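You operate a simulated robot arm through the tools that you are given. There is no shell and no other tool.

You are at the controls of a simulated two-armed robot. One attempt, no reset.

Task
Hold the large jug on the top of the press bench steady with one hand and put the collar collet with the largest size on its label from the top of the indexing bench in it with the other.
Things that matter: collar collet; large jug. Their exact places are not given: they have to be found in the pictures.

Only the result counts: the job must be done as asked and must still hold three seconds after the hand-in. Knocking over, shifting, dropping, spilling or breaking anything else fails it.

Robot
Two 7-joint arms with two-finger grippers on one trunk, on a base that drives. Base frame: it is fixed to the floor where the robot stands at the start and does not move with it; the origin is under the middle of the robot, x ahead of it, y to its left, z up. Readings come in m, rad, newtons and seconds.
The left shoulder is at the start at [0.06, 0.123, 0.945], the right one opposite. With the tool pointing down near the work surface each hand reaches from about 0.34 to 0.8 m from the robot's upright axis, wherever it stands, measured 20 degrees to its own side. Places, roughly: collar collet [3.75, -0.5, 1]; large jug [5, -2, 1]. Payload 1.47 kg a hand.
The tool frame of a hand sits at the grasp point between the pads (the TCP): z along the fingers, y along the line on which they close. The tips reach 0.016 m beyond it. The gripper opens to 0.087 m. The gripper's body begins 0.055 m behind the TCP.
Orientation is told as [roll, pitch, yaw] about the base's x, y, z axes, in that order, counted from this pose: with the fingers straight down and closing along the base's y, the tool's x points along the base's -x, its y along +y and its z along -z.

Tools
- The arms move only by the tool play_rows. It takes "left_plan", "right_plan" or both (then of equal length, played together; a hand with none holds still); each is a list of rows, each a list of 7 numbers: the shift along the tool's x, y, z in units of 30 mm (1.0 is 30 mm), then the turn, a rotation vector about the tool's x, y, z in units of 8 degrees (1.0 is 8 degrees), then the closure, from 0 (fully open) to 1 (shut). In form: [[x, y, z, rx, ry, rz, fingers], ...]. A call has 1 to 20 rows; each row shifts and turns the commanded pose from where the row before left it, along the tool's axes as they then stand. A call with a number of a shift or a turn outside -1 to 1 is refused whole. Rows are played at 5 a second. More than 0.05 m and 0.15 rad between two rows, or a gripper value outside its range, and nothing of the call is played. A pose out of reach is approached as far as the arm can. The call stops where the force on the tool passes 40 N (or 10 N more than at its start, if that is more) or the arm is blocked; 0.2 s more then pass. Each finger travels about 0.153 m/s and halts on what it meets, pressing with about 26 N; the grip force reading is that of the motor and also rises with nothing between the fingers. The clock runs only during rows and for 0.2 s after the last one: add rows that do not move to give the fingers time. The reply holds the time, the measured pose of the TCP, the force on the tool along the base axes, the opening and the grip force, in the units named above and with some noise, with the torque about the TCP (base axes, N m) and any sound that the robot's microphone picked up.
- Cameras (640 x 400 px; columns grow to the right, rows downward): "scene" is now at [0.0937, -0.0034, 1.5123]; the picture's right is [-0.07, -1.00, 0.00], its down [-0.65, 0.05, -0.76] and it looks along [0.76, -0.05, -0.65] (base axes); focal length 248 px, centre (320, 200). "left" rides on the left gripper at [0.073, -0.012, -0.09] in its tool frame; the picture's right is [0.16, 0.99, 0.00], its down [-0.72, 0.12, -0.68] and it looks along [-0.67, 0.11, 0.73] (tool axes); focal length 247 px, centre (320, 200). "right" rides on the right gripper at [0.073, 0.012, -0.09] in its tool frame; the picture's right is [-0.16, 0.99, 0.00], its down [-0.72, -0.12, -0.68] and it looks along [-0.67, -0.11, 0.73] (tool axes); focal length 247 px, centre (320, 200).
- snapshot(camera): a new picture of that camera. The clock stands still meanwhile.
- lift_body(by): slides the trunk up (or, below 0, down) by that many m; the arms and the scene camera ride with it, the base frame stays. It gives what a move gives, with no picture.
- base_move(legs): drives the robot by 1 to 6 legs, each [ahead, left, turn to the left] in m, m and rad, along the robot's own axes; the way and the turn of a leg run together, so that a leg with both is an arc; at most 1.5 m and 3.142 rad a leg. The arms and the cameras ride along, it lands a little off, and it stops where it bumps. It gives what a move gives.
- pan_tilt(pan, tilt): turns the head with the scene camera to pan (to the left, within 2.094 rad either way) and tilt (down, from -0.506 to 1.204), counted from straight ahead of the robot. It gives what a move gives.
- measure_at(camera, pixels): there is no depth. For up to 12 entries [column, row, z] of the newest picture of that camera ("zoom" is the newest enlarged one), the place [x, y] in the base frame at which the ray of that pixel passes the height z, good to about 0.002 m. The clock stands still meanwhile.
- zoom(camera, box): a new picture of the part [left, top, right, bottom] of that camera's present view, enlarged. The clock stands still meanwhile.
- finish_job(): hands the job in; it is judged then, once.

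Leave the grippers open and the arms clear of the work at the hand-in unless told otherwise.

The tools are called after ">>>" by a JSON object that holds its "method" and its "body". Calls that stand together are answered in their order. play_rows: Moves the arms, as the interface text tells. Its arguments: {"type":"object","properties":{"left_plan":{"type":"array"},"right_plan":{"type":"array"}},"required":[]} The other tools are called the same way: lift_body (by) slides the trunk up or down; base_move (legs) drives the base; pan_tilt (pan, tilt) turns the head that bears the scene camera; snapshot (camera) takes a picture; measure_at (camera, pixels) gives the place at which the rays of pixels pass given heights; zoom (camera, box) takes an enlarged picture of a part of a camera's view; finish_job () hands the job in.

At the start:

```text
t: 0.0
left_tool_pos: [0.4946, 0.1669, 1.1245]
left_orientation: [0.001, -0.001, -0.001]
left_force: [-0.4, 0.7, -0.2]
left_torque: [0.01, -0.03, -0.04]
left_opening: 0.0872
left_finger_force: 0.1
right_tool_pos: [0.4177, -0.2022, 1.1429]
right_orientation: [0.0, 0.001, 0.0]
right_force: [-0.3, -0.2, -0.3]
right_torque: [0.04, 0.01, -0.02]
right_opening: 0.087
right_finger_force: 0.0
trunk travel left (down, up): [-0.1, 0.13]
robot x, y, heading: [0.0001, 0.0001, -0.003]
head pan, tilt: [-0.072, 0.707]
```

scene: 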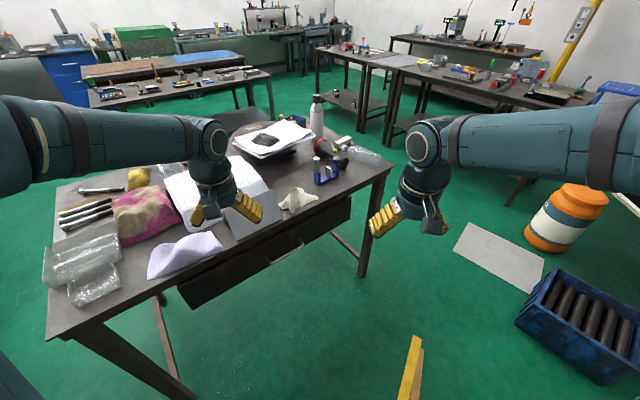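
right: 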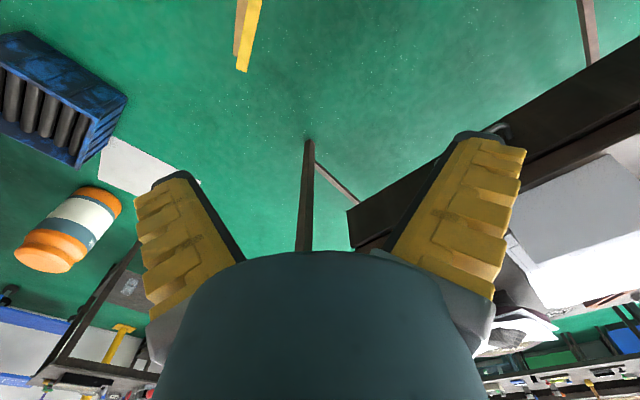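
left: 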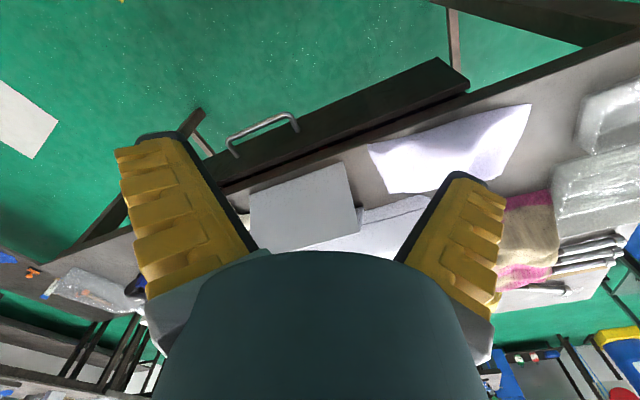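

I see a near work table in front of me, and several benches farther off. I raise the head's gaze to look over the room toward [3.75, -0.5] and [5, -2].

>>> {"method": "pan_tilt", "body": {"pan": -0.2, "tilt": 0.25}}

>>> {"method": "snapshot", "body": {"camera": "scene"}}

>>> {"method": "zoom", "body": {"camera": "scene", "box": [240, 120, 480, 270]}}

```text
t: 0.9
left_tool_pos: [0.4943, 0.1653, 1.1248]
left_orientation: [0.002, -0.002, -0.001]
left_force: [-0.6, 0.3, 0.4]
left_torque: [0.02, 0.0, 0.0]
left_opening: 0.0872
left_finger_force: 0.1
right_tool_pos: [0.4185, -0.2032, 1.1435]
right_orientation: [-0.001, -0.001, -0.002]
right_force: [0.4, 0.3, 0.3]
right_torque: [-0.02, 0.01, 0.0]
right_opening: 0.0871
right_finger_force: 0.0
trunk travel left (down, up): [-0.1, 0.13]
robot x, y, heading: [0.0011, -0.0009, -0.004]
head pan, tilt: [-0.201, 0.25]
```

```text
taken
```

scene: 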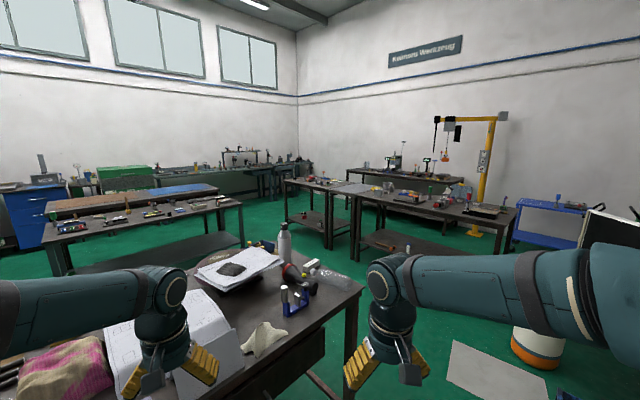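

```text
2.67 times, centred on (360, 195) of scene
```

zoom: 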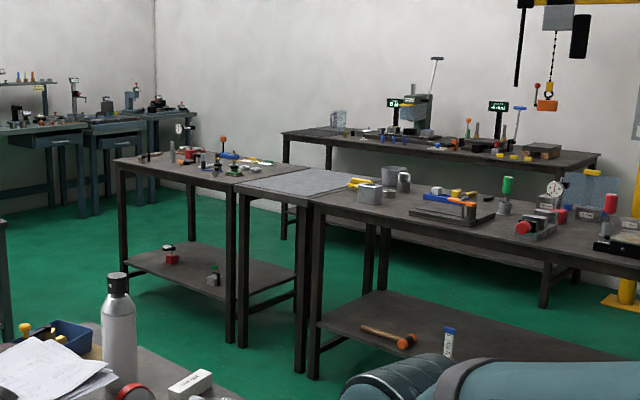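

I see a small bench near zoom (190,160), a larger one at (450,210), and a farther bench with a press at (430,130). I measure the places of these.

>>> {"method": "measure_at", "body": {"camera": "zoom", "pixels": [[115, 162, 0.9], [233, 185, 0.9], [240, 188, 0.9], [318, 202, 0.9], [390, 175, 0.9], [284, 133, 0.9], [600, 155, 0.9], [405, 185, 0.9], [210, 155, 0.9], [640, 250, 0.9], [370, 195, 0.9]]}}

>>> {"method": "zoom", "body": {"camera": "scene", "box": [280, 160, 360, 210]}}

>>> {"method": "zoom", "body": {"camera": "scene", "box": [340, 150, 480, 238]}}

```text
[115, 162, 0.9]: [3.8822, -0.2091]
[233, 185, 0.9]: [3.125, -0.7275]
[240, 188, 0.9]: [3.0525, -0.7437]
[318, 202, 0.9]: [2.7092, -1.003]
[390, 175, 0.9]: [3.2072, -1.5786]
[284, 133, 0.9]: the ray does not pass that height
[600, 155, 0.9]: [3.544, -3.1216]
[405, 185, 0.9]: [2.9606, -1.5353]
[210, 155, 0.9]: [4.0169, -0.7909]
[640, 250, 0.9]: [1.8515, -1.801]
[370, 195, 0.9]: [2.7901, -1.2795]
```

```text
8.00 times, centred on (320, 185) of scene
```

zoom: 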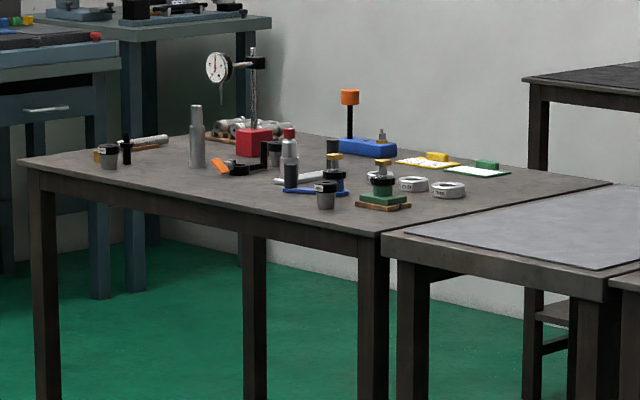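

```text
4.55 times, centred on (410, 194) of scene
```

zoom: 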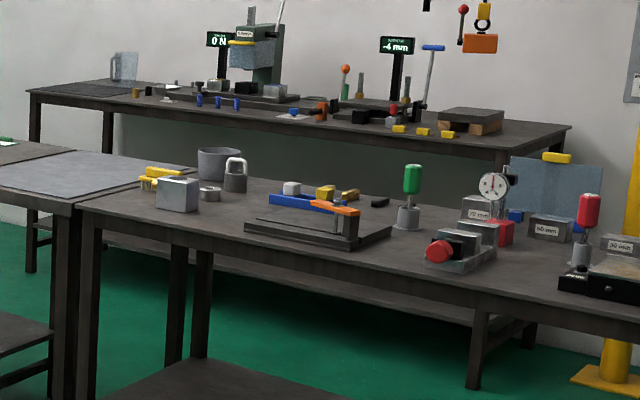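

The small bench at about [3.75,-0.5] carries small labelled things, and the far bench with the press carries a clear jug at its left end. Before driving I look at the floor to the right of the near table.

>>> {"method": "pan_tilt", "body": {"pan": -0.5, "tilt": 0.75}}

>>> {"method": "snapshot", "body": {"camera": "scene"}}

```text
t: 1.8
left_tool_pos: [0.4951, 0.1676, 1.1248]
left_orientation: [0.0, -0.001, -0.001]
left_force: [0.1, -0.5, 0.0]
left_torque: [0.0, 0.0, -0.02]
left_opening: 0.087
left_finger_force: 0.1
right_tool_pos: [0.4188, -0.2028, 1.1441]
right_orientation: [0.0, 0.0, 0.001]
right_force: [-0.1, 0.0, -0.4]
right_torque: [-0.01, -0.01, 0.0]
right_opening: 0.0871
right_finger_force: 0.1
trunk travel left (down, up): [-0.1, 0.13]
robot x, y, heading: [-0.0003, -0.0018, -0.003]
head pan, tilt: [-0.499, 0.75]
```

```text
taken
```

scene: 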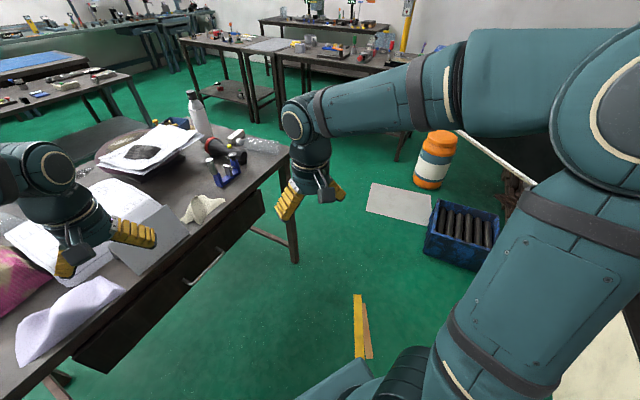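

I measure the floor things: table leg foot (296,262), barrel base (427,187), crate base (425,252) and (485,270), yellow strip (358,296)-(365,358), gray plate.

>>> {"method": "measure_at", "body": {"camera": "scene", "pixels": [[296, 262, 0], [415, 185, 0], [445, 188, 0], [425, 252, 0], [485, 271, 0], [358, 296, 0], [352, 356, 0], [372, 356, 0], [289, 152, 0.85], [367, 205, 0], [430, 223, 0], [398, 158, 0]]}}

>>> {"method": "pan_tilt", "body": {"pan": -1.3, "tilt": 0.75}}

>>> {"method": "snapshot", "body": {"camera": "scene"}}

```text
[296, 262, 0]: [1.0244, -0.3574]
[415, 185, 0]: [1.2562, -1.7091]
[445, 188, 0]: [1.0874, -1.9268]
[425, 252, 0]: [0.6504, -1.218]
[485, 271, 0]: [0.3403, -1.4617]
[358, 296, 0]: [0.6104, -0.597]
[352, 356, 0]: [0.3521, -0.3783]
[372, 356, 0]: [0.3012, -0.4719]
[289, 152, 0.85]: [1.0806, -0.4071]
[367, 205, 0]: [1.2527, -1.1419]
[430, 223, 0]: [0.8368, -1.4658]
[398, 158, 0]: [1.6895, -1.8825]
```

```text
t: 3.0
left_tool_pos: [0.4939, 0.1676, 1.1233]
left_orientation: [0.0, -0.002, 0.001]
left_force: [0.5, -0.8, 0.3]
left_torque: [-0.01, 0.03, -0.01]
left_opening: 0.087
left_finger_force: 0.0
right_tool_pos: [0.4185, -0.202, 1.1445]
right_orientation: [-0.001, 0.0, 0.0]
right_force: [0.1, 0.4, -0.2]
right_torque: [0.02, 0.0, -0.01]
right_opening: 0.0869
right_finger_force: 0.1
trunk travel left (down, up): [-0.1, 0.13]
robot x, y, heading: [0.0024, 0.0041, -0.001]
head pan, tilt: [-1.3, 0.75]
```

```text
taken
```

scene: 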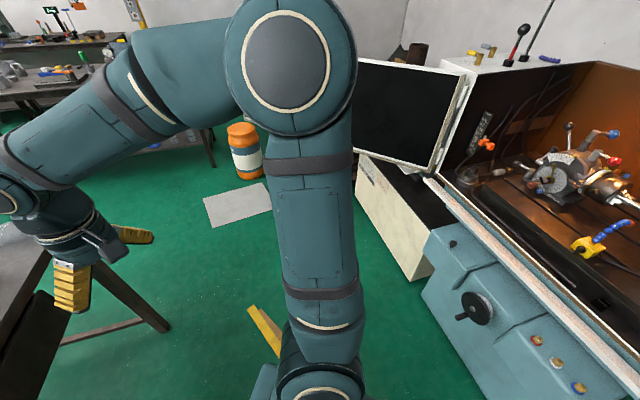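

I zoom in on the yellow strip at (265,330) to see whether it is an object or a floor marking.

>>> {"method": "zoom", "body": {"camera": "scene", "box": [200, 280, 360, 380]}}

>>> {"method": "zoom", "body": {"camera": "right", "box": [160, 0, 352, 120]}}

>>> {"method": "pan_tilt", "body": {"pan": -0.7, "tilt": 1.2}}

>>> {"method": "snapshot", "body": {"camera": "scene"}}

```text
4.00 times, centred on (280, 330) of scene
```

zoom: 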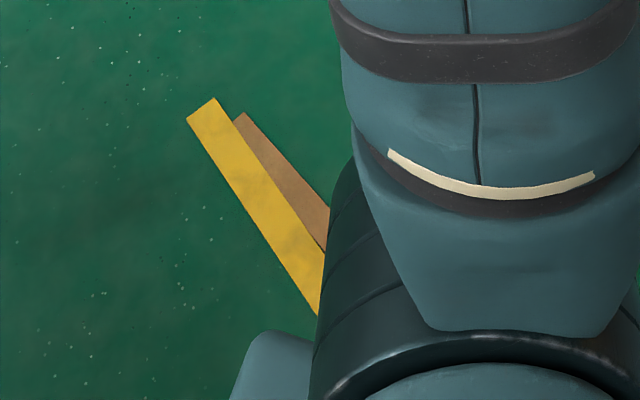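

```text
3.33 times, centred on (256, 60) of right
```

zoom: 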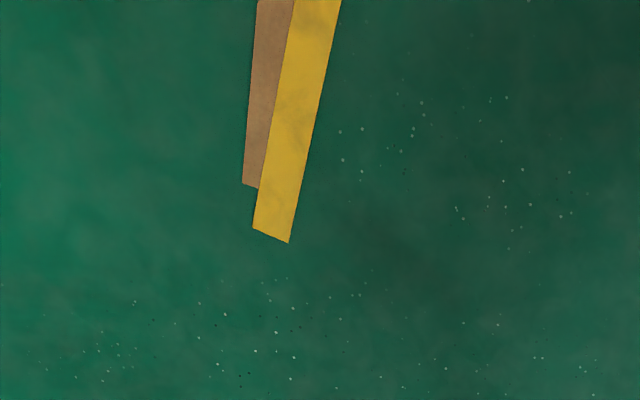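

```text
t: 4.0
left_tool_pos: [0.4944, 0.1681, 1.1243]
left_orientation: [-0.002, -0.001, -0.001]
left_force: [0.5, -0.6, 0.4]
left_torque: [0.01, 0.02, -0.01]
left_opening: 0.0869
left_finger_force: 0.0
right_tool_pos: [0.4184, -0.2026, 1.1437]
right_orientation: [0.0, 0.001, -0.001]
right_force: [0.1, 0.4, 0.1]
right_torque: [-0.03, 0.0, -0.04]
right_opening: 0.0869
right_finger_force: 0.1
trunk travel left (down, up): [-0.1, 0.13]
robot x, y, heading: [-0.0016, -0.0007, -0.002]
head pan, tilt: [-0.7, 1.201]
```

```text
taken
```

scene: 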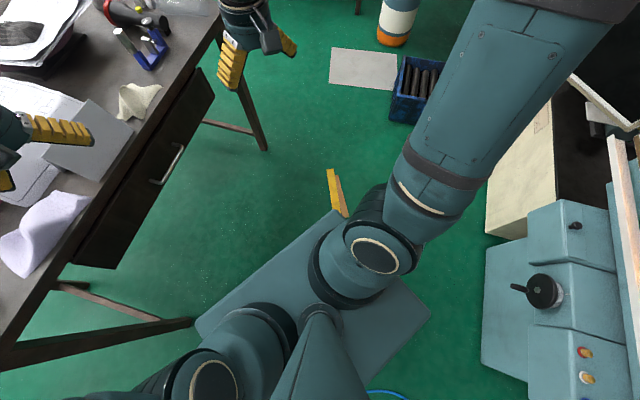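

The base platform's front-right corner shows at about (333,212); the yellow strip lies beside it. I compare its end in two cameras at z=0 to see if it is flat.

>>> {"method": "zoom", "body": {"camera": "scene", "box": [288, 150, 384, 230]}}

>>> {"method": "snapshot", "body": {"camera": "right"}}

```text
5.00 times, centred on (336, 190) of scene
```

zoom: 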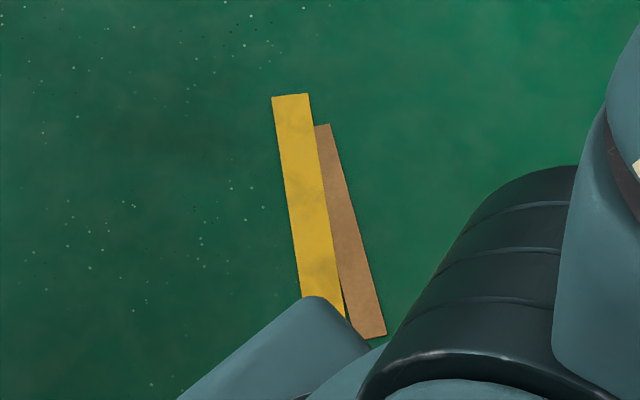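

```text
taken
```

right: 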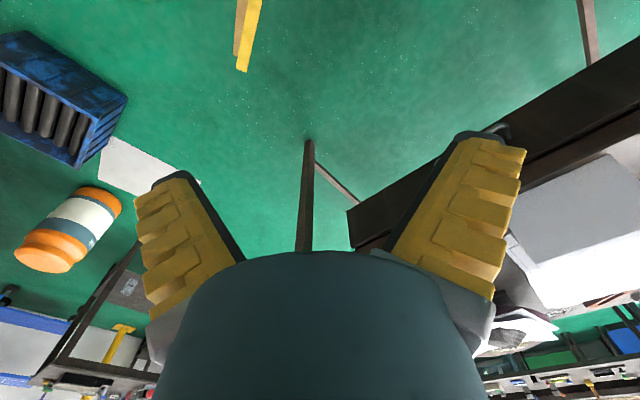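

>>> {"method": "measure_at", "body": {"camera": "zoom", "pixels": [[272, 97, 0], [308, 94, 0], [318, 125, 0], [330, 124, 0], [386, 335, 0], [318, 297, 0.2], [318, 297, 0.3], [318, 297, 0.1]]}}

>>> {"method": "measure_at", "body": {"camera": "right", "pixels": [[236, 68, 0], [246, 72, 0], [233, 55, 0], [238, 57, 0]]}}

>>> {"method": "measure_at", "body": {"camera": "scene", "pixels": [[195, 330, 0.2], [430, 312, 0.2], [195, 330, 0.3], [430, 312, 0.3], [265, 150, 0], [484, 370, 0], [510, 238, 0], [392, 118, 0], [400, 45, 0]]}}

```text
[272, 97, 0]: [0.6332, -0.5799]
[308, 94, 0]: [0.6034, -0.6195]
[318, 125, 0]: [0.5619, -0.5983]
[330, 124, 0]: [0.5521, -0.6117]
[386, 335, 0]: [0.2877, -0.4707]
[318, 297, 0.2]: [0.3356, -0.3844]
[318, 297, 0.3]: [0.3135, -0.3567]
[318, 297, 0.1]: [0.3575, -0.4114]
```

```text
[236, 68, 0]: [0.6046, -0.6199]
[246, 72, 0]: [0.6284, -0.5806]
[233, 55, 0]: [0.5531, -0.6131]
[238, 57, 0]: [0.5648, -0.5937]
```

```text
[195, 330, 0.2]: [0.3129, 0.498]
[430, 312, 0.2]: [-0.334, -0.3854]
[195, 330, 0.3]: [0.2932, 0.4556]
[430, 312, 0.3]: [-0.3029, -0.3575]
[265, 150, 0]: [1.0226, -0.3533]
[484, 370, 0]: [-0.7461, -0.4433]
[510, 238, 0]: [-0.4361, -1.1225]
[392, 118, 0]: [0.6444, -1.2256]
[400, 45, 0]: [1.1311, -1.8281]
```

The two cameras agree at z=0, so the strip is flat tape. The base reaches about 0.33 m ahead and 0.37 m to each side. Now I measure the near table's edge to plan the way around.

>>> {"method": "measure_at", "body": {"camera": "scene", "pixels": [[222, 10, 0.85], [0, 345, 0.85], [265, 150, 0], [192, 323, 0], [200, 80, 0.7], [105, 268, 0.7]]}}

>>> {"method": "pan_tilt", "body": {"pan": 0.5, "tilt": 0.7}}

>>> {"method": "snapshot", "body": {"camera": "scene"}}

```text
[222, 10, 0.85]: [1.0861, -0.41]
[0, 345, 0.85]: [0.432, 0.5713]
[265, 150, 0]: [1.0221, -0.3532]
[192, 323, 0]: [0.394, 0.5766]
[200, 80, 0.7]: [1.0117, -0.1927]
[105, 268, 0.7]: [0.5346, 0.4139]
```

```text
t: 5.4
left_tool_pos: [0.4947, 0.1686, 1.1243]
left_orientation: [0.001, 0.0, 0.0]
left_force: [-0.2, -0.4, -1.2]
left_torque: [0.01, -0.04, -0.02]
left_opening: 0.087
left_finger_force: 0.0
right_tool_pos: [0.418, -0.2032, 1.1442]
right_orientation: [0.0, 0.0, 0.0]
right_force: [0.7, 0.1, 0.8]
right_torque: [-0.02, 0.02, 0.0]
right_opening: 0.0871
right_finger_force: 0.0
trunk travel left (down, up): [-0.1, 0.13]
robot x, y, heading: [0.003, -0.0004, 0.004]
head pan, tilt: [0.499, 0.7]
```

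```text
taken
```

scene: 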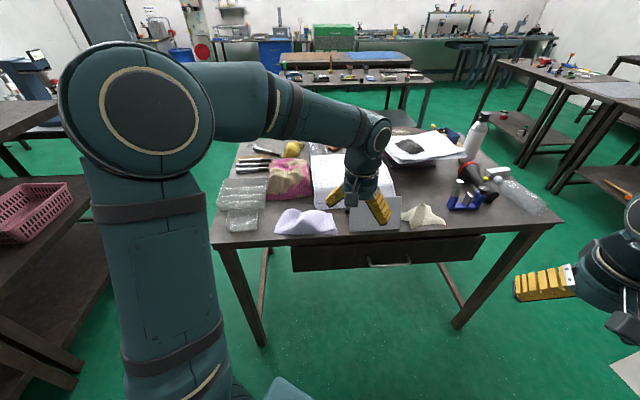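

The near table's edge runs diagonally from about [1.09,-0.41] to [0.4,0.58], so its right-hand corner and the crate corner [0.65,-1.22] leave a 0.92 m gap. I turn right by 0.5 rad and shift so as to pass through that gap along its middle.

>>> {"method": "base_move", "body": {"legs": [[0, 0, -0.5], [0.4, -0.29, 0]]}}

>>> {"method": "pan_tilt", "body": {"pan": -0.3, "tilt": 0.7}}

>>> {"method": "snapshot", "body": {"camera": "scene"}}

```text
t: 9.9
left_tool_pos: [0.7297, -0.5341, 1.1236]
left_orientation: [0.0, -0.003, -0.499]
left_force: [0.5, 0.1, -0.5]
left_torque: [0.0, 0.01, 0.01]
left_opening: 0.0869
left_finger_force: 0.0
right_tool_pos: [0.4858, -0.8223, 1.1435]
right_orientation: [0.0, 0.001, -0.5]
right_force: [-0.8, 0.1, 0.6]
right_torque: [0.04, 0.01, -0.01]
right_opening: 0.0869
right_finger_force: 0.0
trunk travel left (down, up): [-0.1, 0.13]
robot x, y, heading: [0.2154, -0.444, -0.494]
head pan, tilt: [0.499, 0.7]
```

```text
t: 11.0
left_tool_pos: [0.7303, -0.5329, 1.1241]
left_orientation: [-0.001, -0.002, -0.499]
left_force: [-0.4, 0.4, 0.1]
left_torque: [-0.01, -0.02, -0.02]
left_opening: 0.087
left_finger_force: 0.1
right_tool_pos: [0.486, -0.8211, 1.144]
right_orientation: [-0.001, 0.001, -0.499]
right_force: [0.0, 0.5, 0.7]
right_torque: [-0.02, 0.01, 0.01]
right_opening: 0.0869
right_finger_force: 0.0
trunk travel left (down, up): [-0.1, 0.13]
robot x, y, heading: [0.2115, -0.4432, -0.499]
head pan, tilt: [-0.3, 0.7]
```

```text
taken
```

scene: 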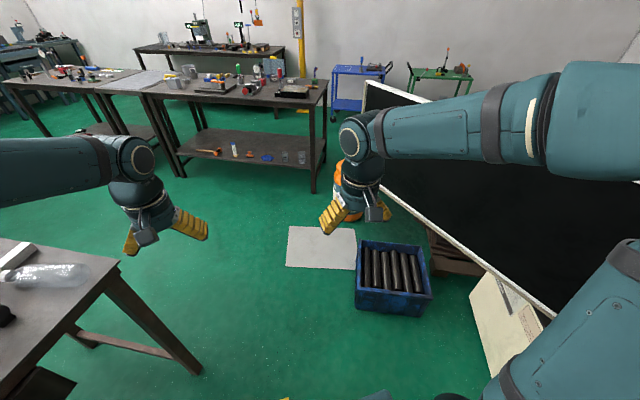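

The way ahead shows the big black panel on the right and the blue crate. I measure the panel's edge at possible heights, the crate's corners and the table's corner.

>>> {"method": "measure_at", "body": {"camera": "scene", "pixels": [[367, 84, 1.3], [367, 84, 1.1], [367, 84, 0.9], [358, 305, 0], [358, 265, 0], [428, 316, 0], [120, 262, 0.85], [200, 373, 0], [313, 192, 0], [180, 176, 0], [325, 88, 0.9], [150, 95, 0.9]]}}

>>> {"method": "zoom", "body": {"camera": "scene", "box": [300, 60, 460, 220]}}

```text
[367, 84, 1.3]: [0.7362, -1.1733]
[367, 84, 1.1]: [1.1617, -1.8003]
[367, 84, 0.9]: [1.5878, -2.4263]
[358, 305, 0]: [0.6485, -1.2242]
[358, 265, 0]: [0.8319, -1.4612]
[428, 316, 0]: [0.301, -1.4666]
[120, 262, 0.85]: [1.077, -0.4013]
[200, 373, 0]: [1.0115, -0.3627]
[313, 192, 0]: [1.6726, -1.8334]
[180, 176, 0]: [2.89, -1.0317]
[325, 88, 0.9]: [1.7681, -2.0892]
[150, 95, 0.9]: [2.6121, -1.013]
```

```text
2.50 times, centred on (380, 140) of scene
```

zoom: 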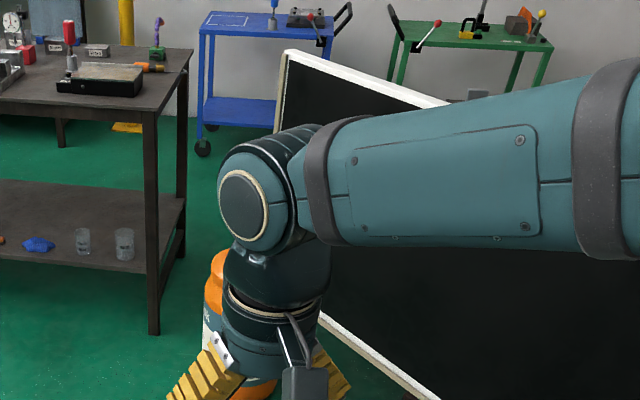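

The black panel stands behind the barrel (around [1.16,-1.8]); the way ahead has about 0.45 m free each side of my centre line. I drive 1.3 m ahead, then turn left to face along the bench row (heading about 0.58).

>>> {"method": "base_move", "body": {"legs": [[1.3, 0, 0], [0, 0, 1.08]]}}

>>> {"method": "pan_tilt", "body": {"pan": -0.2, "tilt": 0.4}}

>>> {"method": "snapshot", "body": {"camera": "scene"}}

```text
t: 20.2
left_tool_pos: [1.6791, -0.6604, 1.1253]
left_orientation: [-0.001, -0.001, 0.565]
left_force: [0.5, 0.5, -0.3]
left_torque: [0.01, -0.03, 0.01]
left_opening: 0.0872
left_finger_force: 0.0
right_tool_pos: [1.8116, -1.0128, 1.1449]
right_orientation: [0.0, 0.0, 0.566]
right_force: [0.9, 0.2, 0.3]
right_torque: [0.02, -0.03, 0.02]
right_opening: 0.0872
right_finger_force: 0.1
trunk travel left (down, up): [-0.1, 0.13]
robot x, y, heading: [1.3513, -1.064, 0.565]
head pan, tilt: [-0.3, 0.7]
```

```text
t: 21.0
left_tool_pos: [1.6778, -0.6606, 1.1241]
left_orientation: [0.0, -0.003, 0.567]
left_force: [-0.1, 0.2, 0.5]
left_torque: [-0.05, 0.0, 0.0]
left_opening: 0.0871
left_finger_force: 0.0
right_tool_pos: [1.8132, -1.013, 1.143]
right_orientation: [0.0, 0.001, 0.566]
right_force: [1.1, -1.0, -0.2]
right_torque: [0.02, 0.03, 0.0]
right_opening: 0.0868
right_finger_force: 0.1
trunk travel left (down, up): [-0.1, 0.13]
robot x, y, heading: [1.3465, -1.067, 0.565]
head pan, tilt: [-0.201, 0.4]
```

```text
taken
```

scene: 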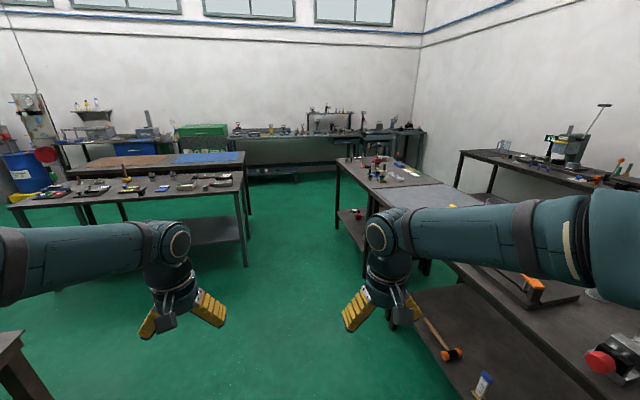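

I'm in the aisle. Ahead right is the small bench with collets; beyond it is the press bench at right. I measure key points of floor and bench tops.

>>> {"method": "measure_at", "body": {"camera": "scene", "pixels": [[245, 265, 0], [339, 203, 0], [363, 250, 0], [370, 188, 0.9], [335, 160, 0.9], [370, 188, 0.8], [335, 160, 0.8], [460, 152, 0.9], [425, 133, 0.9], [503, 150, 0.9], [255, 180, 0], [405, 160, 0.9]]}}

>>> {"method": "zoom", "body": {"camera": "scene", "box": [300, 100, 540, 250]}}

```text
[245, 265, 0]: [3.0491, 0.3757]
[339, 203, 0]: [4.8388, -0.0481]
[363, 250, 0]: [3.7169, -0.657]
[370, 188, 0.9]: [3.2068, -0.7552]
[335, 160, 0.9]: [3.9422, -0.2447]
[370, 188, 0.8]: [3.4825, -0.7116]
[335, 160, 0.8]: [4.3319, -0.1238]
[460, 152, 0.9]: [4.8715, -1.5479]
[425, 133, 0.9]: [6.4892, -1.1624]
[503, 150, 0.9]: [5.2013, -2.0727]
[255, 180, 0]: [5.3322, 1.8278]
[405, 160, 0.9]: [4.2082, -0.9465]
```

```text
2.67 times, centred on (420, 175) of scene
```

zoom: 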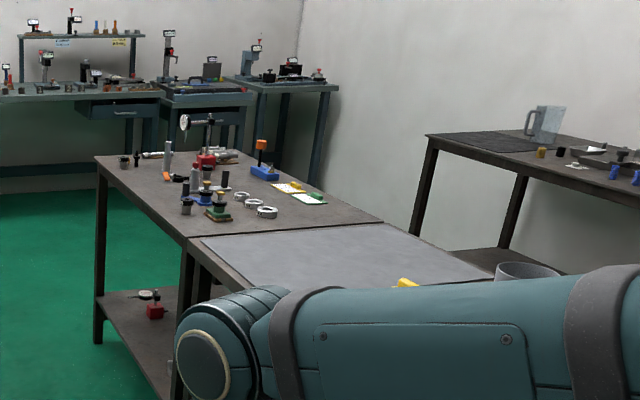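

I measure the bench corners and the jug in the zoomed picture (bench tops about 0.876 m high).

>>> {"method": "measure_at", "body": {"camera": "zoom", "pixels": [[95, 157, 0.876], [188, 240, 0.876], [383, 222, 0.876], [428, 135, 0.876], [98, 342, 0], [540, 143, 0.876], [262, 210, 0.876], [240, 195, 0.876], [255, 77, 0.876], [340, 88, 0.876], [412, 234, 0], [288, 183, 0]]}}

>>> {"method": "zoom", "body": {"camera": "scene", "box": [330, 140, 430, 200]}}

>>> {"method": "zoom", "body": {"camera": "scene", "box": [460, 100, 640, 200]}}

```text
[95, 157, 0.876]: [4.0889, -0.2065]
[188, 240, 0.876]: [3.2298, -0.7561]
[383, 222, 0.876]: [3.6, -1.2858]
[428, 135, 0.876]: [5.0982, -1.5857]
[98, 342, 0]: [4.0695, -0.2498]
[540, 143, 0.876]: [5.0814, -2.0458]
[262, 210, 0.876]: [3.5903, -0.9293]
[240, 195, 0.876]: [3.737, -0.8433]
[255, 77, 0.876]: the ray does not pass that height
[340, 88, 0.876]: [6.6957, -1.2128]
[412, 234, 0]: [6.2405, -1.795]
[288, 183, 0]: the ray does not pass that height
```

```text
6.40 times, centred on (380, 170) of scene
```

zoom: 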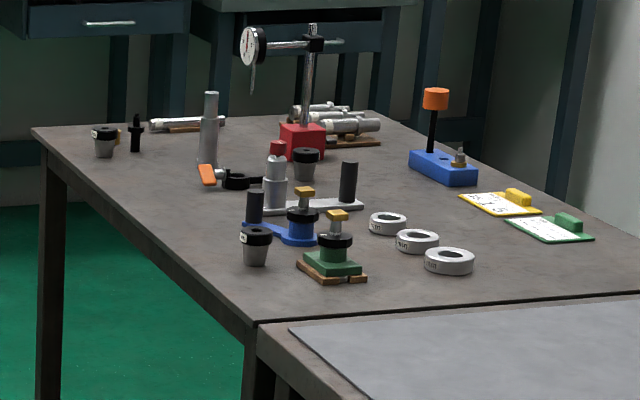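

```text
3.56 times, centred on (550, 150) of scene
```

zoom: 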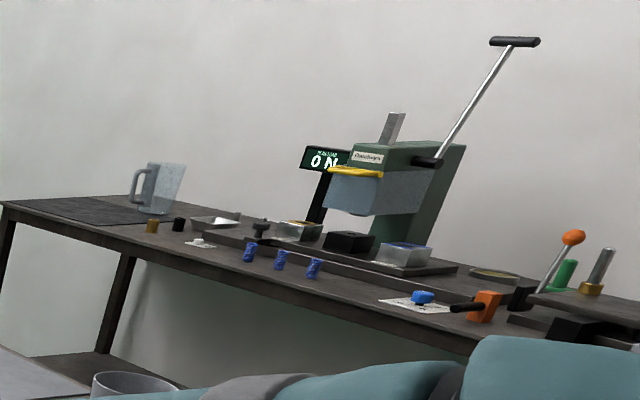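

Three things with tapered grey bodies and black labelled collars stand on the indexing bench, and the clear jug stands at about [5.08,-2.05] on the press bench. I drive closer along the aisle.

>>> {"method": "base_move", "body": {"legs": [[1.44, -0.07, 0]]}}

>>> {"method": "pan_tilt", "body": {"pan": -0.7, "tilt": 0.5}}

>>> {"method": "snapshot", "body": {"camera": "scene"}}

```text
t: 28.2
left_tool_pos: [2.9334, 0.0693, 1.1241]
left_orientation: [0.0, -0.004, 0.578]
left_force: [1.0, 0.5, -0.8]
left_torque: [0.0, -0.02, -0.02]
left_opening: 0.0874
left_finger_force: 0.1
right_tool_pos: [3.0717, -0.2818, 1.1439]
right_orientation: [0.0, 0.001, 0.576]
right_force: [1.0, -0.4, 0.0]
right_torque: [-0.01, -0.01, 0.01]
right_opening: 0.087
right_finger_force: 0.1
trunk travel left (down, up): [-0.1, 0.13]
robot x, y, heading: [2.611, -0.34, 0.576]
head pan, tilt: [-0.201, 0.4]
```

```text
t: 29.2
left_tool_pos: [2.9331, 0.0697, 1.1248]
left_orientation: [-0.001, -0.002, 0.577]
left_force: [1.2, 0.0, 0.0]
left_torque: [-0.01, 0.02, 0.05]
left_opening: 0.0869
left_finger_force: 0.1
right_tool_pos: [3.0707, -0.2817, 1.1443]
right_orientation: [-0.001, 0.0, 0.578]
right_force: [-0.8, -0.8, 0.0]
right_torque: [0.01, -0.01, 0.01]
right_opening: 0.087
right_finger_force: 0.2
trunk travel left (down, up): [-0.1, 0.13]
robot x, y, heading: [2.6112, -0.3429, 0.572]
head pan, tilt: [-0.7, 0.499]
```

```text
taken
```

scene: 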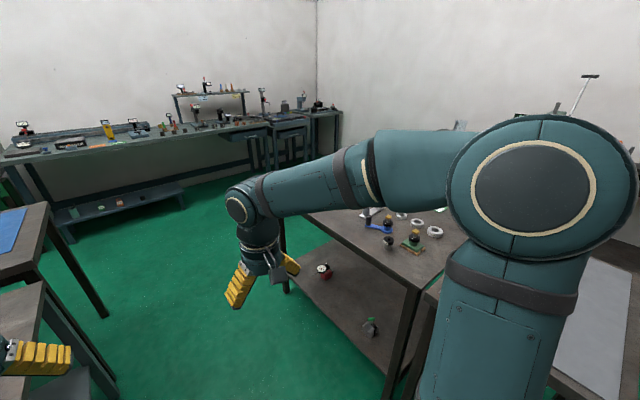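

The right arm hides part of the view. I measure the left-side bench legs at (115,398) and (105,316) to know the free space before turning toward the bench.

>>> {"method": "measure_at", "body": {"camera": "scene", "pixels": [[115, 398, 0], [105, 316, 0], [47, 205, 0.876], [45, 285, 0.8], [287, 292, 0], [385, 398, 0], [389, 240, 0.876], [415, 240, 0.876], [418, 290, 0.876]]}}

>>> {"method": "pan_tilt", "body": {"pan": 0.4, "tilt": 0.8}}

>>> {"method": "snapshot", "body": {"camera": "scene"}}

```text
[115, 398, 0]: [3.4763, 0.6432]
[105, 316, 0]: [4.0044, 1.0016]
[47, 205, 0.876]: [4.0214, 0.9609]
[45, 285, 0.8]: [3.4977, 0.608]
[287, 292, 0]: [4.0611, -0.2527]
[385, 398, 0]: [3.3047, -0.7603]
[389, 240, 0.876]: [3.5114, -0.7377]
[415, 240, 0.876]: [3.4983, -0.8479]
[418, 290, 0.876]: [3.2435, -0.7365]
```

```text
t: 30.5
left_tool_pos: [2.9324, 0.0695, 1.1251]
left_orientation: [0.0, -0.003, 0.578]
left_force: [-0.8, 0.3, 0.4]
left_torque: [0.02, -0.01, -0.02]
left_opening: 0.0871
left_finger_force: 0.1
right_tool_pos: [3.0714, -0.2825, 1.1439]
right_orientation: [-0.001, 0.001, 0.577]
right_force: [-0.3, -0.4, -0.2]
right_torque: [0.01, 0.01, -0.02]
right_opening: 0.087
right_finger_force: 0.0
trunk travel left (down, up): [-0.1, 0.13]
robot x, y, heading: [2.6103, -0.3398, 0.58]
head pan, tilt: [0.4, 0.799]
```

```text
taken
```

scene: 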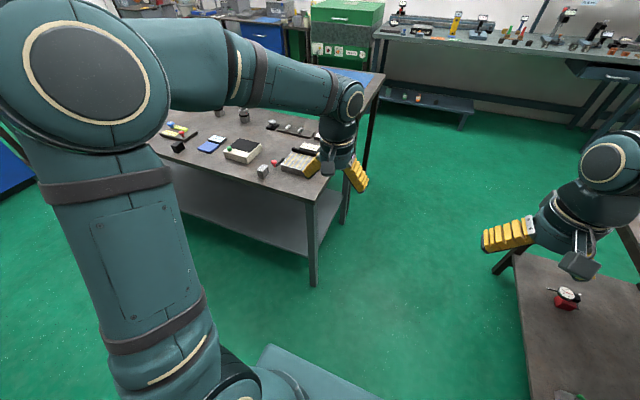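

The left bench's end runs parallel to the indexing bench, about 1.05 m away, so the aisle is enough. I turn in place to face the indexing bench, then slide left along it.

>>> {"method": "base_move", "body": {"legs": [[0, 0, -1.57], [0, 0.75, 0]]}}

>>> {"method": "pan_tilt", "body": {"pan": 0.0, "tilt": 0.7}}

>>> {"method": "snapshot", "body": {"camera": "scene"}}

```text
t: 41.3
left_tool_pos: [3.6433, -0.2589, 1.125]
left_orientation: [0.0, -0.001, -0.995]
left_force: [-0.1, 0.0, -0.3]
left_torque: [0.0, 0.03, 0.01]
left_opening: 0.087
left_finger_force: 0.1
right_tool_pos: [3.2934, -0.3969, 1.1446]
right_orientation: [0.0, 0.001, -0.994]
right_force: [-0.5, 1.3, -0.5]
right_torque: [0.01, -0.02, -0.02]
right_opening: 0.0869
right_finger_force: 0.1
trunk travel left (down, up): [-0.1, 0.13]
robot x, y, heading: [3.2313, 0.0639, -0.986]
head pan, tilt: [0.4, 0.799]
```

```text
t: 42.2
left_tool_pos: [3.6439, -0.2584, 1.1237]
left_orientation: [-0.001, 0.0, -0.994]
left_force: [-0.2, -0.2, -0.2]
left_torque: [-0.01, 0.01, 0.03]
left_opening: 0.0869
left_finger_force: 0.0
right_tool_pos: [3.2946, -0.396, 1.1446]
right_orientation: [-0.002, 0.0, -0.991]
right_force: [0.2, -0.1, -0.4]
right_torque: [0.01, 0.0, 0.01]
right_opening: 0.0871
right_finger_force: 0.1
trunk travel left (down, up): [-0.1, 0.13]
robot x, y, heading: [3.2334, 0.0664, -0.995]
head pan, tilt: [0.0, 0.7]
```

```text
taken
```

scene: 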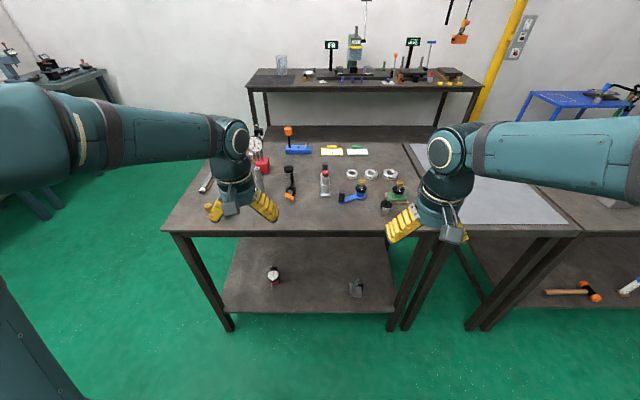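

I face the indexing bench now. I zoom in on the bench top to find the collets and read labels.

>>> {"method": "zoom", "body": {"camera": "scene", "box": [240, 120, 432, 240]}}

>>> {"method": "zoom", "body": {"camera": "scene", "box": [336, 150, 432, 220]}}

>>> {"method": "zoom", "body": {"camera": "scene", "box": [180, 130, 300, 230]}}

```text
3.33 times, centred on (336, 180) of scene
```

zoom: 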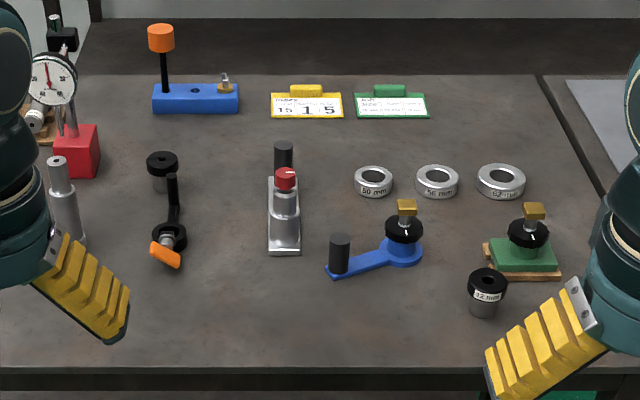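

```text
5.71 times, centred on (384, 185) of scene
```

zoom: 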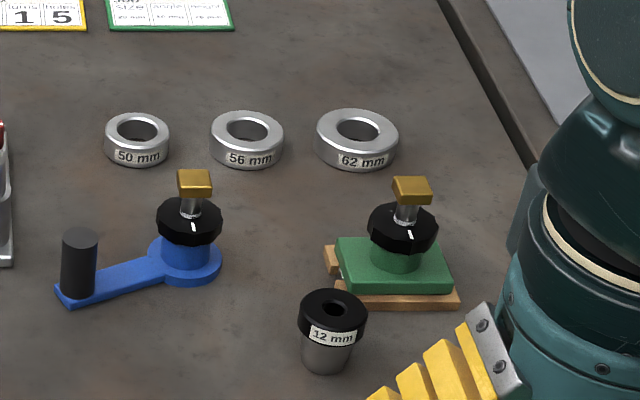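

```text
4.00 times, centred on (240, 180) of scene
```

zoom: 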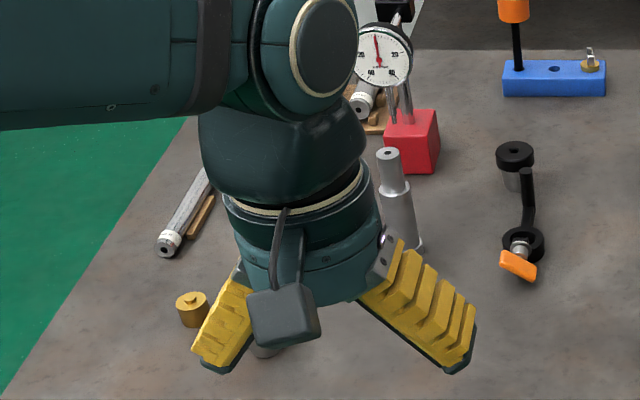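

The collar collets seem to be the black-collared tapered pieces: one at zoom (487,290) reads "12 mm", others at (162,165) and one hidden behind the left gripper. I look with both wrist cameras.

>>> {"method": "snapshot", "body": {"camera": "left"}}

>>> {"method": "snapshot", "body": {"camera": "right"}}

```text
taken
```

left: 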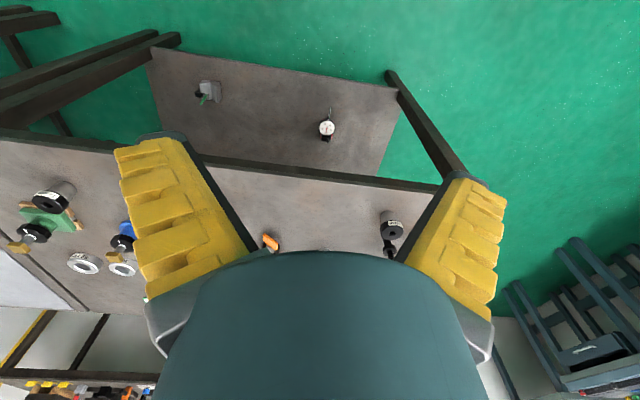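

```text
taken
```

right: 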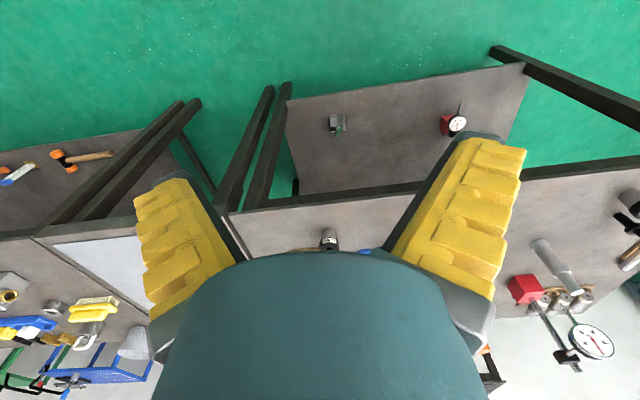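

In the left wrist view a collet stands at (392,228) and one at (50,200). I zoom in on them.

>>> {"method": "zoom", "body": {"camera": "left", "box": [360, 195, 440, 255]}}

>>> {"method": "zoom", "body": {"camera": "right", "box": [540, 170, 640, 270]}}

>>> {"method": "zoom", "body": {"camera": "left", "box": [10, 160, 130, 250]}}

```text
6.67 times, centred on (400, 225) of left
```

zoom: 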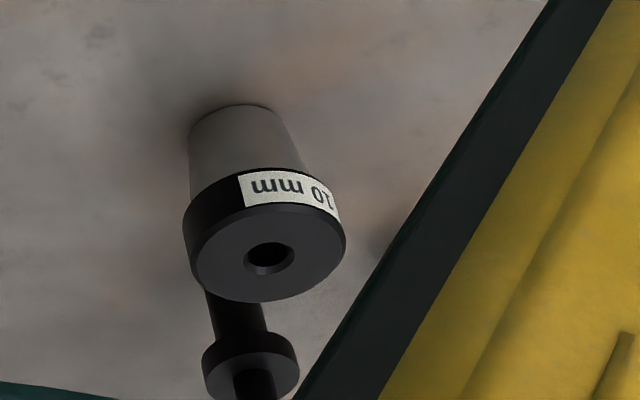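

```text
4.00 times, centred on (590, 220) of right
```

zoom: 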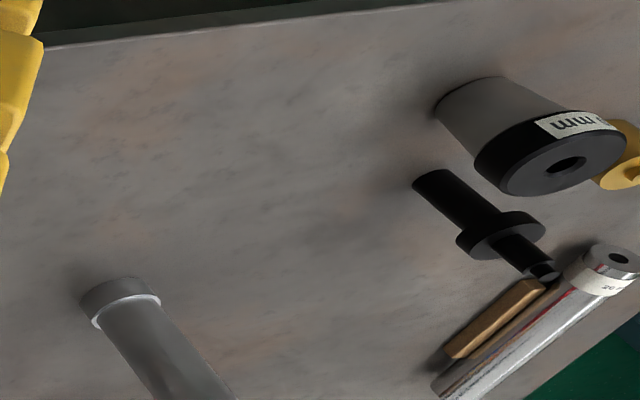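

```text
4.44 times, centred on (70, 205) of left
```

zoom: 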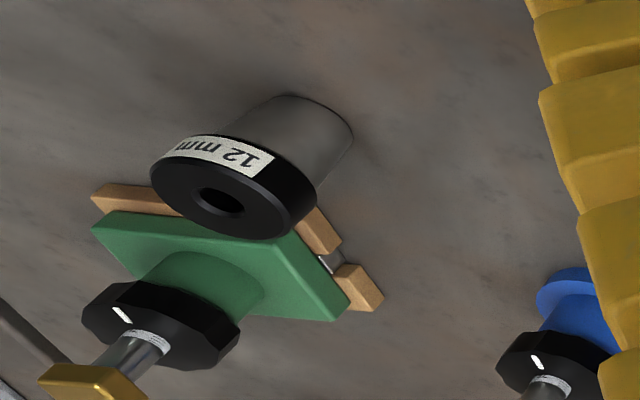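

The right collet reads "12 mm", the left one "10 mm". The third, at scene (289,170), shows no label from here. I zoom on it and measure all three.

>>> {"method": "zoom", "body": {"camera": "scene", "box": [264, 150, 328, 210]}}

>>> {"method": "measure_at", "body": {"camera": "scene", "pixels": [[289, 168, 0.92], [289, 175, 0.876], [386, 205, 0.92], [386, 213, 0.876], [166, 232, 0.876], [417, 236, 0.876]]}}

>>> {"method": "measure_at", "body": {"camera": "left", "pixels": [[392, 230, 0.92], [389, 214, 0.876], [50, 200, 0.92]]}}

```text
6.67 times, centred on (296, 180) of scene
```

zoom: 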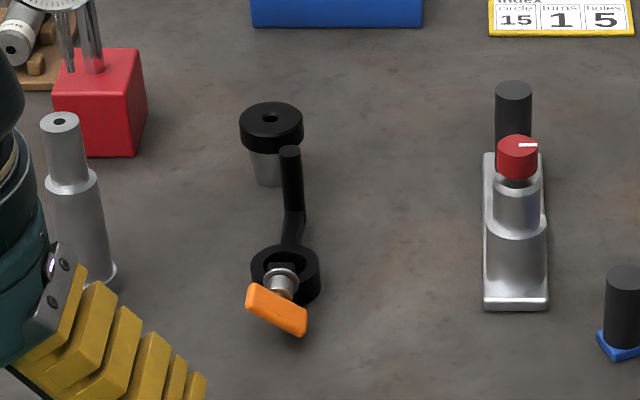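

```text
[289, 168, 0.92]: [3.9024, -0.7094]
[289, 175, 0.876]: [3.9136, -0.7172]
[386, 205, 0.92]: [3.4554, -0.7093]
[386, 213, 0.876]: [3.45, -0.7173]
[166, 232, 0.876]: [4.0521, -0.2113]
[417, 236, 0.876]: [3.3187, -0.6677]
```

```text
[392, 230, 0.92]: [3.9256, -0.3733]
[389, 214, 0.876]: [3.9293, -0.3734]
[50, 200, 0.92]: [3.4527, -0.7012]
```

The third collet is at about [3.91,-0.715] with its label turned away. I pan left to look at the passage beyond the left end of this bench.

>>> {"method": "pan_tilt", "body": {"pan": 0.75, "tilt": 0.5}}

>>> {"method": "snapshot", "body": {"camera": "scene"}}

```text
t: 43.3
left_tool_pos: [3.6445, -0.2586, 1.1237]
left_orientation: [0.001, -0.002, -0.992]
left_force: [-0.4, 0.2, 0.9]
left_torque: [0.01, -0.03, 0.03]
left_opening: 0.0869
left_finger_force: 0.1
right_tool_pos: [3.2924, -0.3961, 1.1437]
right_orientation: [0.0, 0.0, -0.994]
right_force: [-0.3, 0.3, 0.2]
right_torque: [0.01, 0.02, 0.02]
right_opening: 0.0867
right_finger_force: 0.1
trunk travel left (down, up): [-0.1, 0.13]
robot x, y, heading: [3.2325, 0.0615, -0.995]
head pan, tilt: [0.75, 0.499]
```

```text
taken
```

scene: 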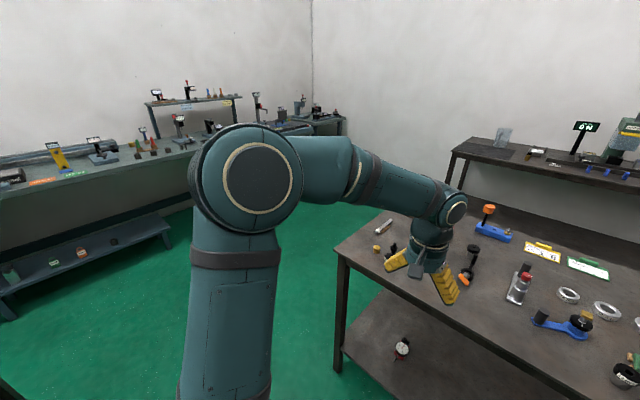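

The passage beyond the left end looks wide. I measure the wall-side benches' feet to be sure.

>>> {"method": "measure_at", "body": {"camera": "scene", "pixels": [[170, 238, 0], [10, 318, 0], [345, 123, 0.876], [172, 150, 0.876], [337, 370, 0], [452, 152, 0.876], [470, 140, 0.876], [504, 150, 0.876], [338, 258, 0.876]]}}

>>> {"method": "zoom", "body": {"camera": "scene", "box": [360, 190, 520, 300]}}

```text
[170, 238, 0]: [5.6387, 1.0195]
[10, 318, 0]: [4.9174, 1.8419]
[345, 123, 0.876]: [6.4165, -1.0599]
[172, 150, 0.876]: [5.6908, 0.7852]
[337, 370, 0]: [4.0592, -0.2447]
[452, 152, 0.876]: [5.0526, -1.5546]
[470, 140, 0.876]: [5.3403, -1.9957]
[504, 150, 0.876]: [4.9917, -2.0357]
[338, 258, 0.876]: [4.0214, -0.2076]
```

```text
3.64 times, centred on (440, 245) of scene
```

zoom: 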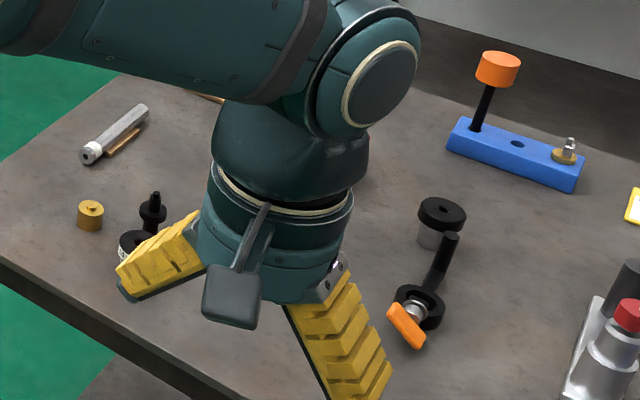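

The passage is clear (wall benches are over 1.4 m away). I move 0.15 m ahead to stay clear of the benches behind me, then slide left past the end of the indexing bench to see the third collet from its other side.

>>> {"method": "base_move", "body": {"legs": [[0.15, 0, 0], [0, 1.1, 0], [0.25, 0, 0]]}}

>>> {"method": "pan_tilt", "body": {"pan": -0.8, "tilt": 0.6}}

>>> {"method": "snapshot", "body": {"camera": "scene"}}

```text
t: 55.7
left_tool_pos: [4.795, 0.0216, 1.1235]
left_orientation: [0.0, -0.001, -0.988]
left_force: [0.3, 0.0, -1.1]
left_torque: [0.01, 0.0, -0.02]
left_opening: 0.0869
left_finger_force: 0.1
right_tool_pos: [4.4446, -0.1185, 1.1439]
right_orientation: [-0.001, -0.001, -0.986]
right_force: [0.3, -0.6, -0.3]
right_torque: [0.06, 0.02, -0.01]
right_opening: 0.0872
right_finger_force: 0.0
trunk travel left (down, up): [-0.1, 0.13]
robot x, y, heading: [4.3815, 0.3403, -0.987]
head pan, tilt: [0.75, 0.499]
```

```text
t: 57.3
left_tool_pos: [4.795, 0.0216, 1.1245]
left_orientation: [0.0, -0.001, -0.987]
left_force: [0.4, 0.7, -0.6]
left_torque: [-0.02, 0.04, -0.02]
left_opening: 0.0868
left_finger_force: 0.0
right_tool_pos: [4.4433, -0.1184, 1.1442]
right_orientation: [0.001, 0.001, -0.986]
right_force: [0.3, 0.3, 0.5]
right_torque: [0.02, 0.01, 0.0]
right_opening: 0.0869
right_finger_force: 0.0
trunk travel left (down, up): [-0.1, 0.13]
robot x, y, heading: [4.386, 0.3445, -0.985]
head pan, tilt: [-0.799, 0.6]
```

```text
taken
```

scene: 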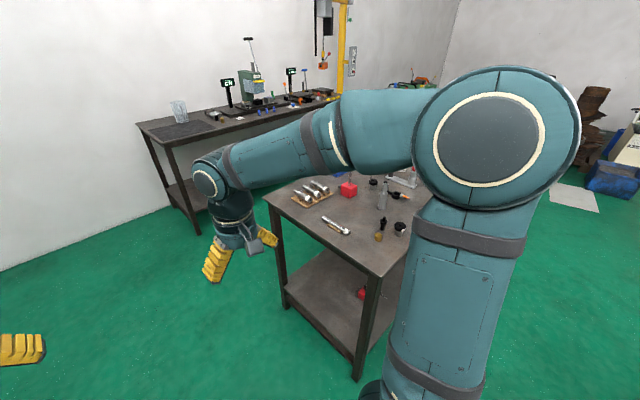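

I can see the left end of the indexing bench now. I zoom in on the collet tops around (374,182) and (400,228), and the rack around (310,190).

>>> {"method": "zoom", "body": {"camera": "scene", "box": [270, 165, 430, 265]}}

>>> {"method": "zoom", "body": {"camera": "scene", "box": [350, 165, 420, 205]}}

>>> {"method": "zoom", "body": {"camera": "scene", "box": [280, 170, 360, 240]}}

```text
4.00 times, centred on (350, 215) of scene
```

zoom: 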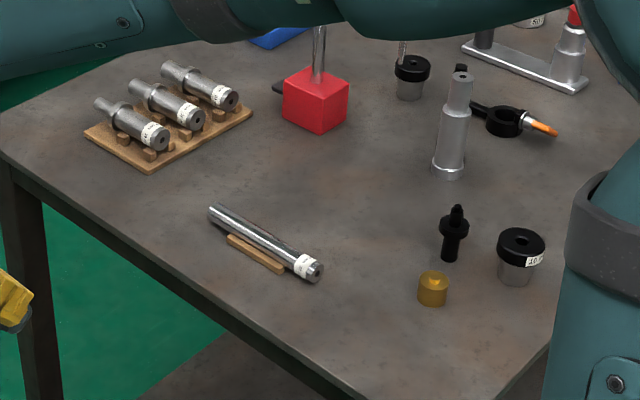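

```text
9.14 times, centred on (385, 185) of scene
```

zoom: 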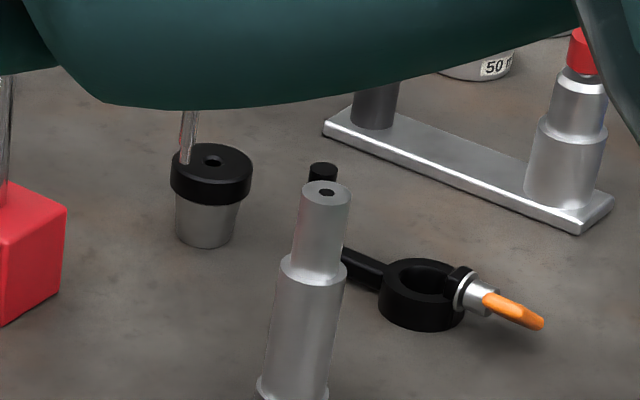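

```text
5.71 times, centred on (320, 205) of scene
```

zoom: 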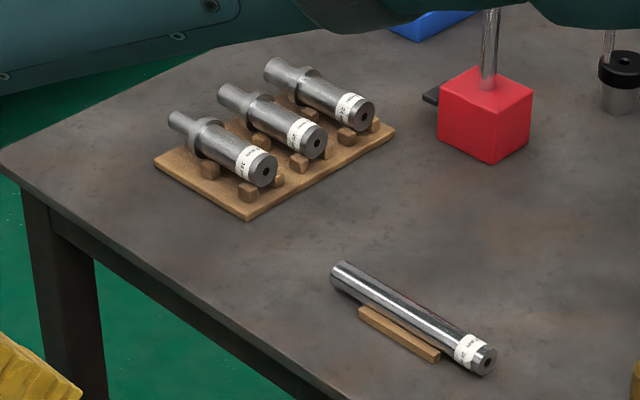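

The third collet's label doesn't face this side either, so it must face the back. I drive ahead past the bench's left end, then look back from the rear aisle.

>>> {"method": "base_move", "body": {"legs": [[1.3, 0, 0]]}}

>>> {"method": "pan_tilt", "body": {"pan": -1.7, "tilt": 0.5}}

>>> {"method": "snapshot", "body": {"camera": "scene"}}

```text
t: 63.8
left_tool_pos: [5.4954, -1.0488, 1.1241]
left_orientation: [0.0, -0.001, -0.991]
left_force: [-0.3, 0.1, 0.2]
left_torque: [-0.01, -0.01, 0.0]
left_opening: 0.087
left_finger_force: 0.1
right_tool_pos: [5.1435, -1.1873, 1.1437]
right_orientation: [0.0, 0.0, -0.991]
right_force: [-0.3, 0.0, 0.3]
right_torque: [-0.01, 0.04, 0.0]
right_opening: 0.087
right_finger_force: 0.1
trunk travel left (down, up): [-0.1, 0.13]
robot x, y, heading: [5.081, -0.728, -0.991]
head pan, tilt: [-0.799, 0.6]
```

```text
t: 65.0
left_tool_pos: [5.4963, -1.0485, 1.1245]
left_orientation: [-0.001, -0.002, -0.991]
left_force: [-0.5, -0.1, 0.0]
left_torque: [0.0, 0.03, -0.05]
left_opening: 0.0871
left_finger_force: 0.0
right_tool_pos: [5.1445, -1.1878, 1.1433]
right_orientation: [-0.001, 0.0, -0.992]
right_force: [0.5, 0.6, -0.7]
right_torque: [0.01, 0.01, -0.01]
right_opening: 0.087
right_finger_force: 0.0
trunk travel left (down, up): [-0.1, 0.13]
robot x, y, heading: [5.0847, -0.7237, -0.992]
head pan, tilt: [-1.7, 0.499]
```

```text
taken
```

scene: 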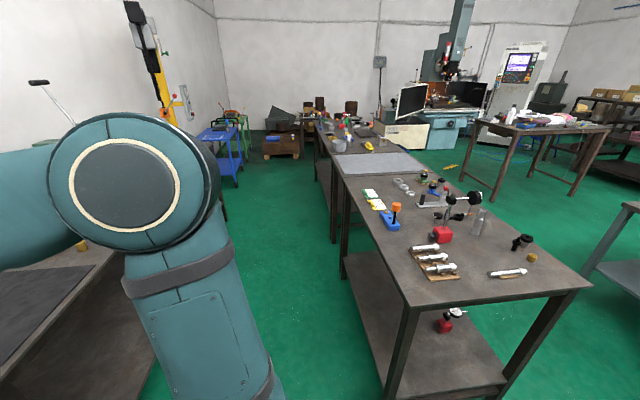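

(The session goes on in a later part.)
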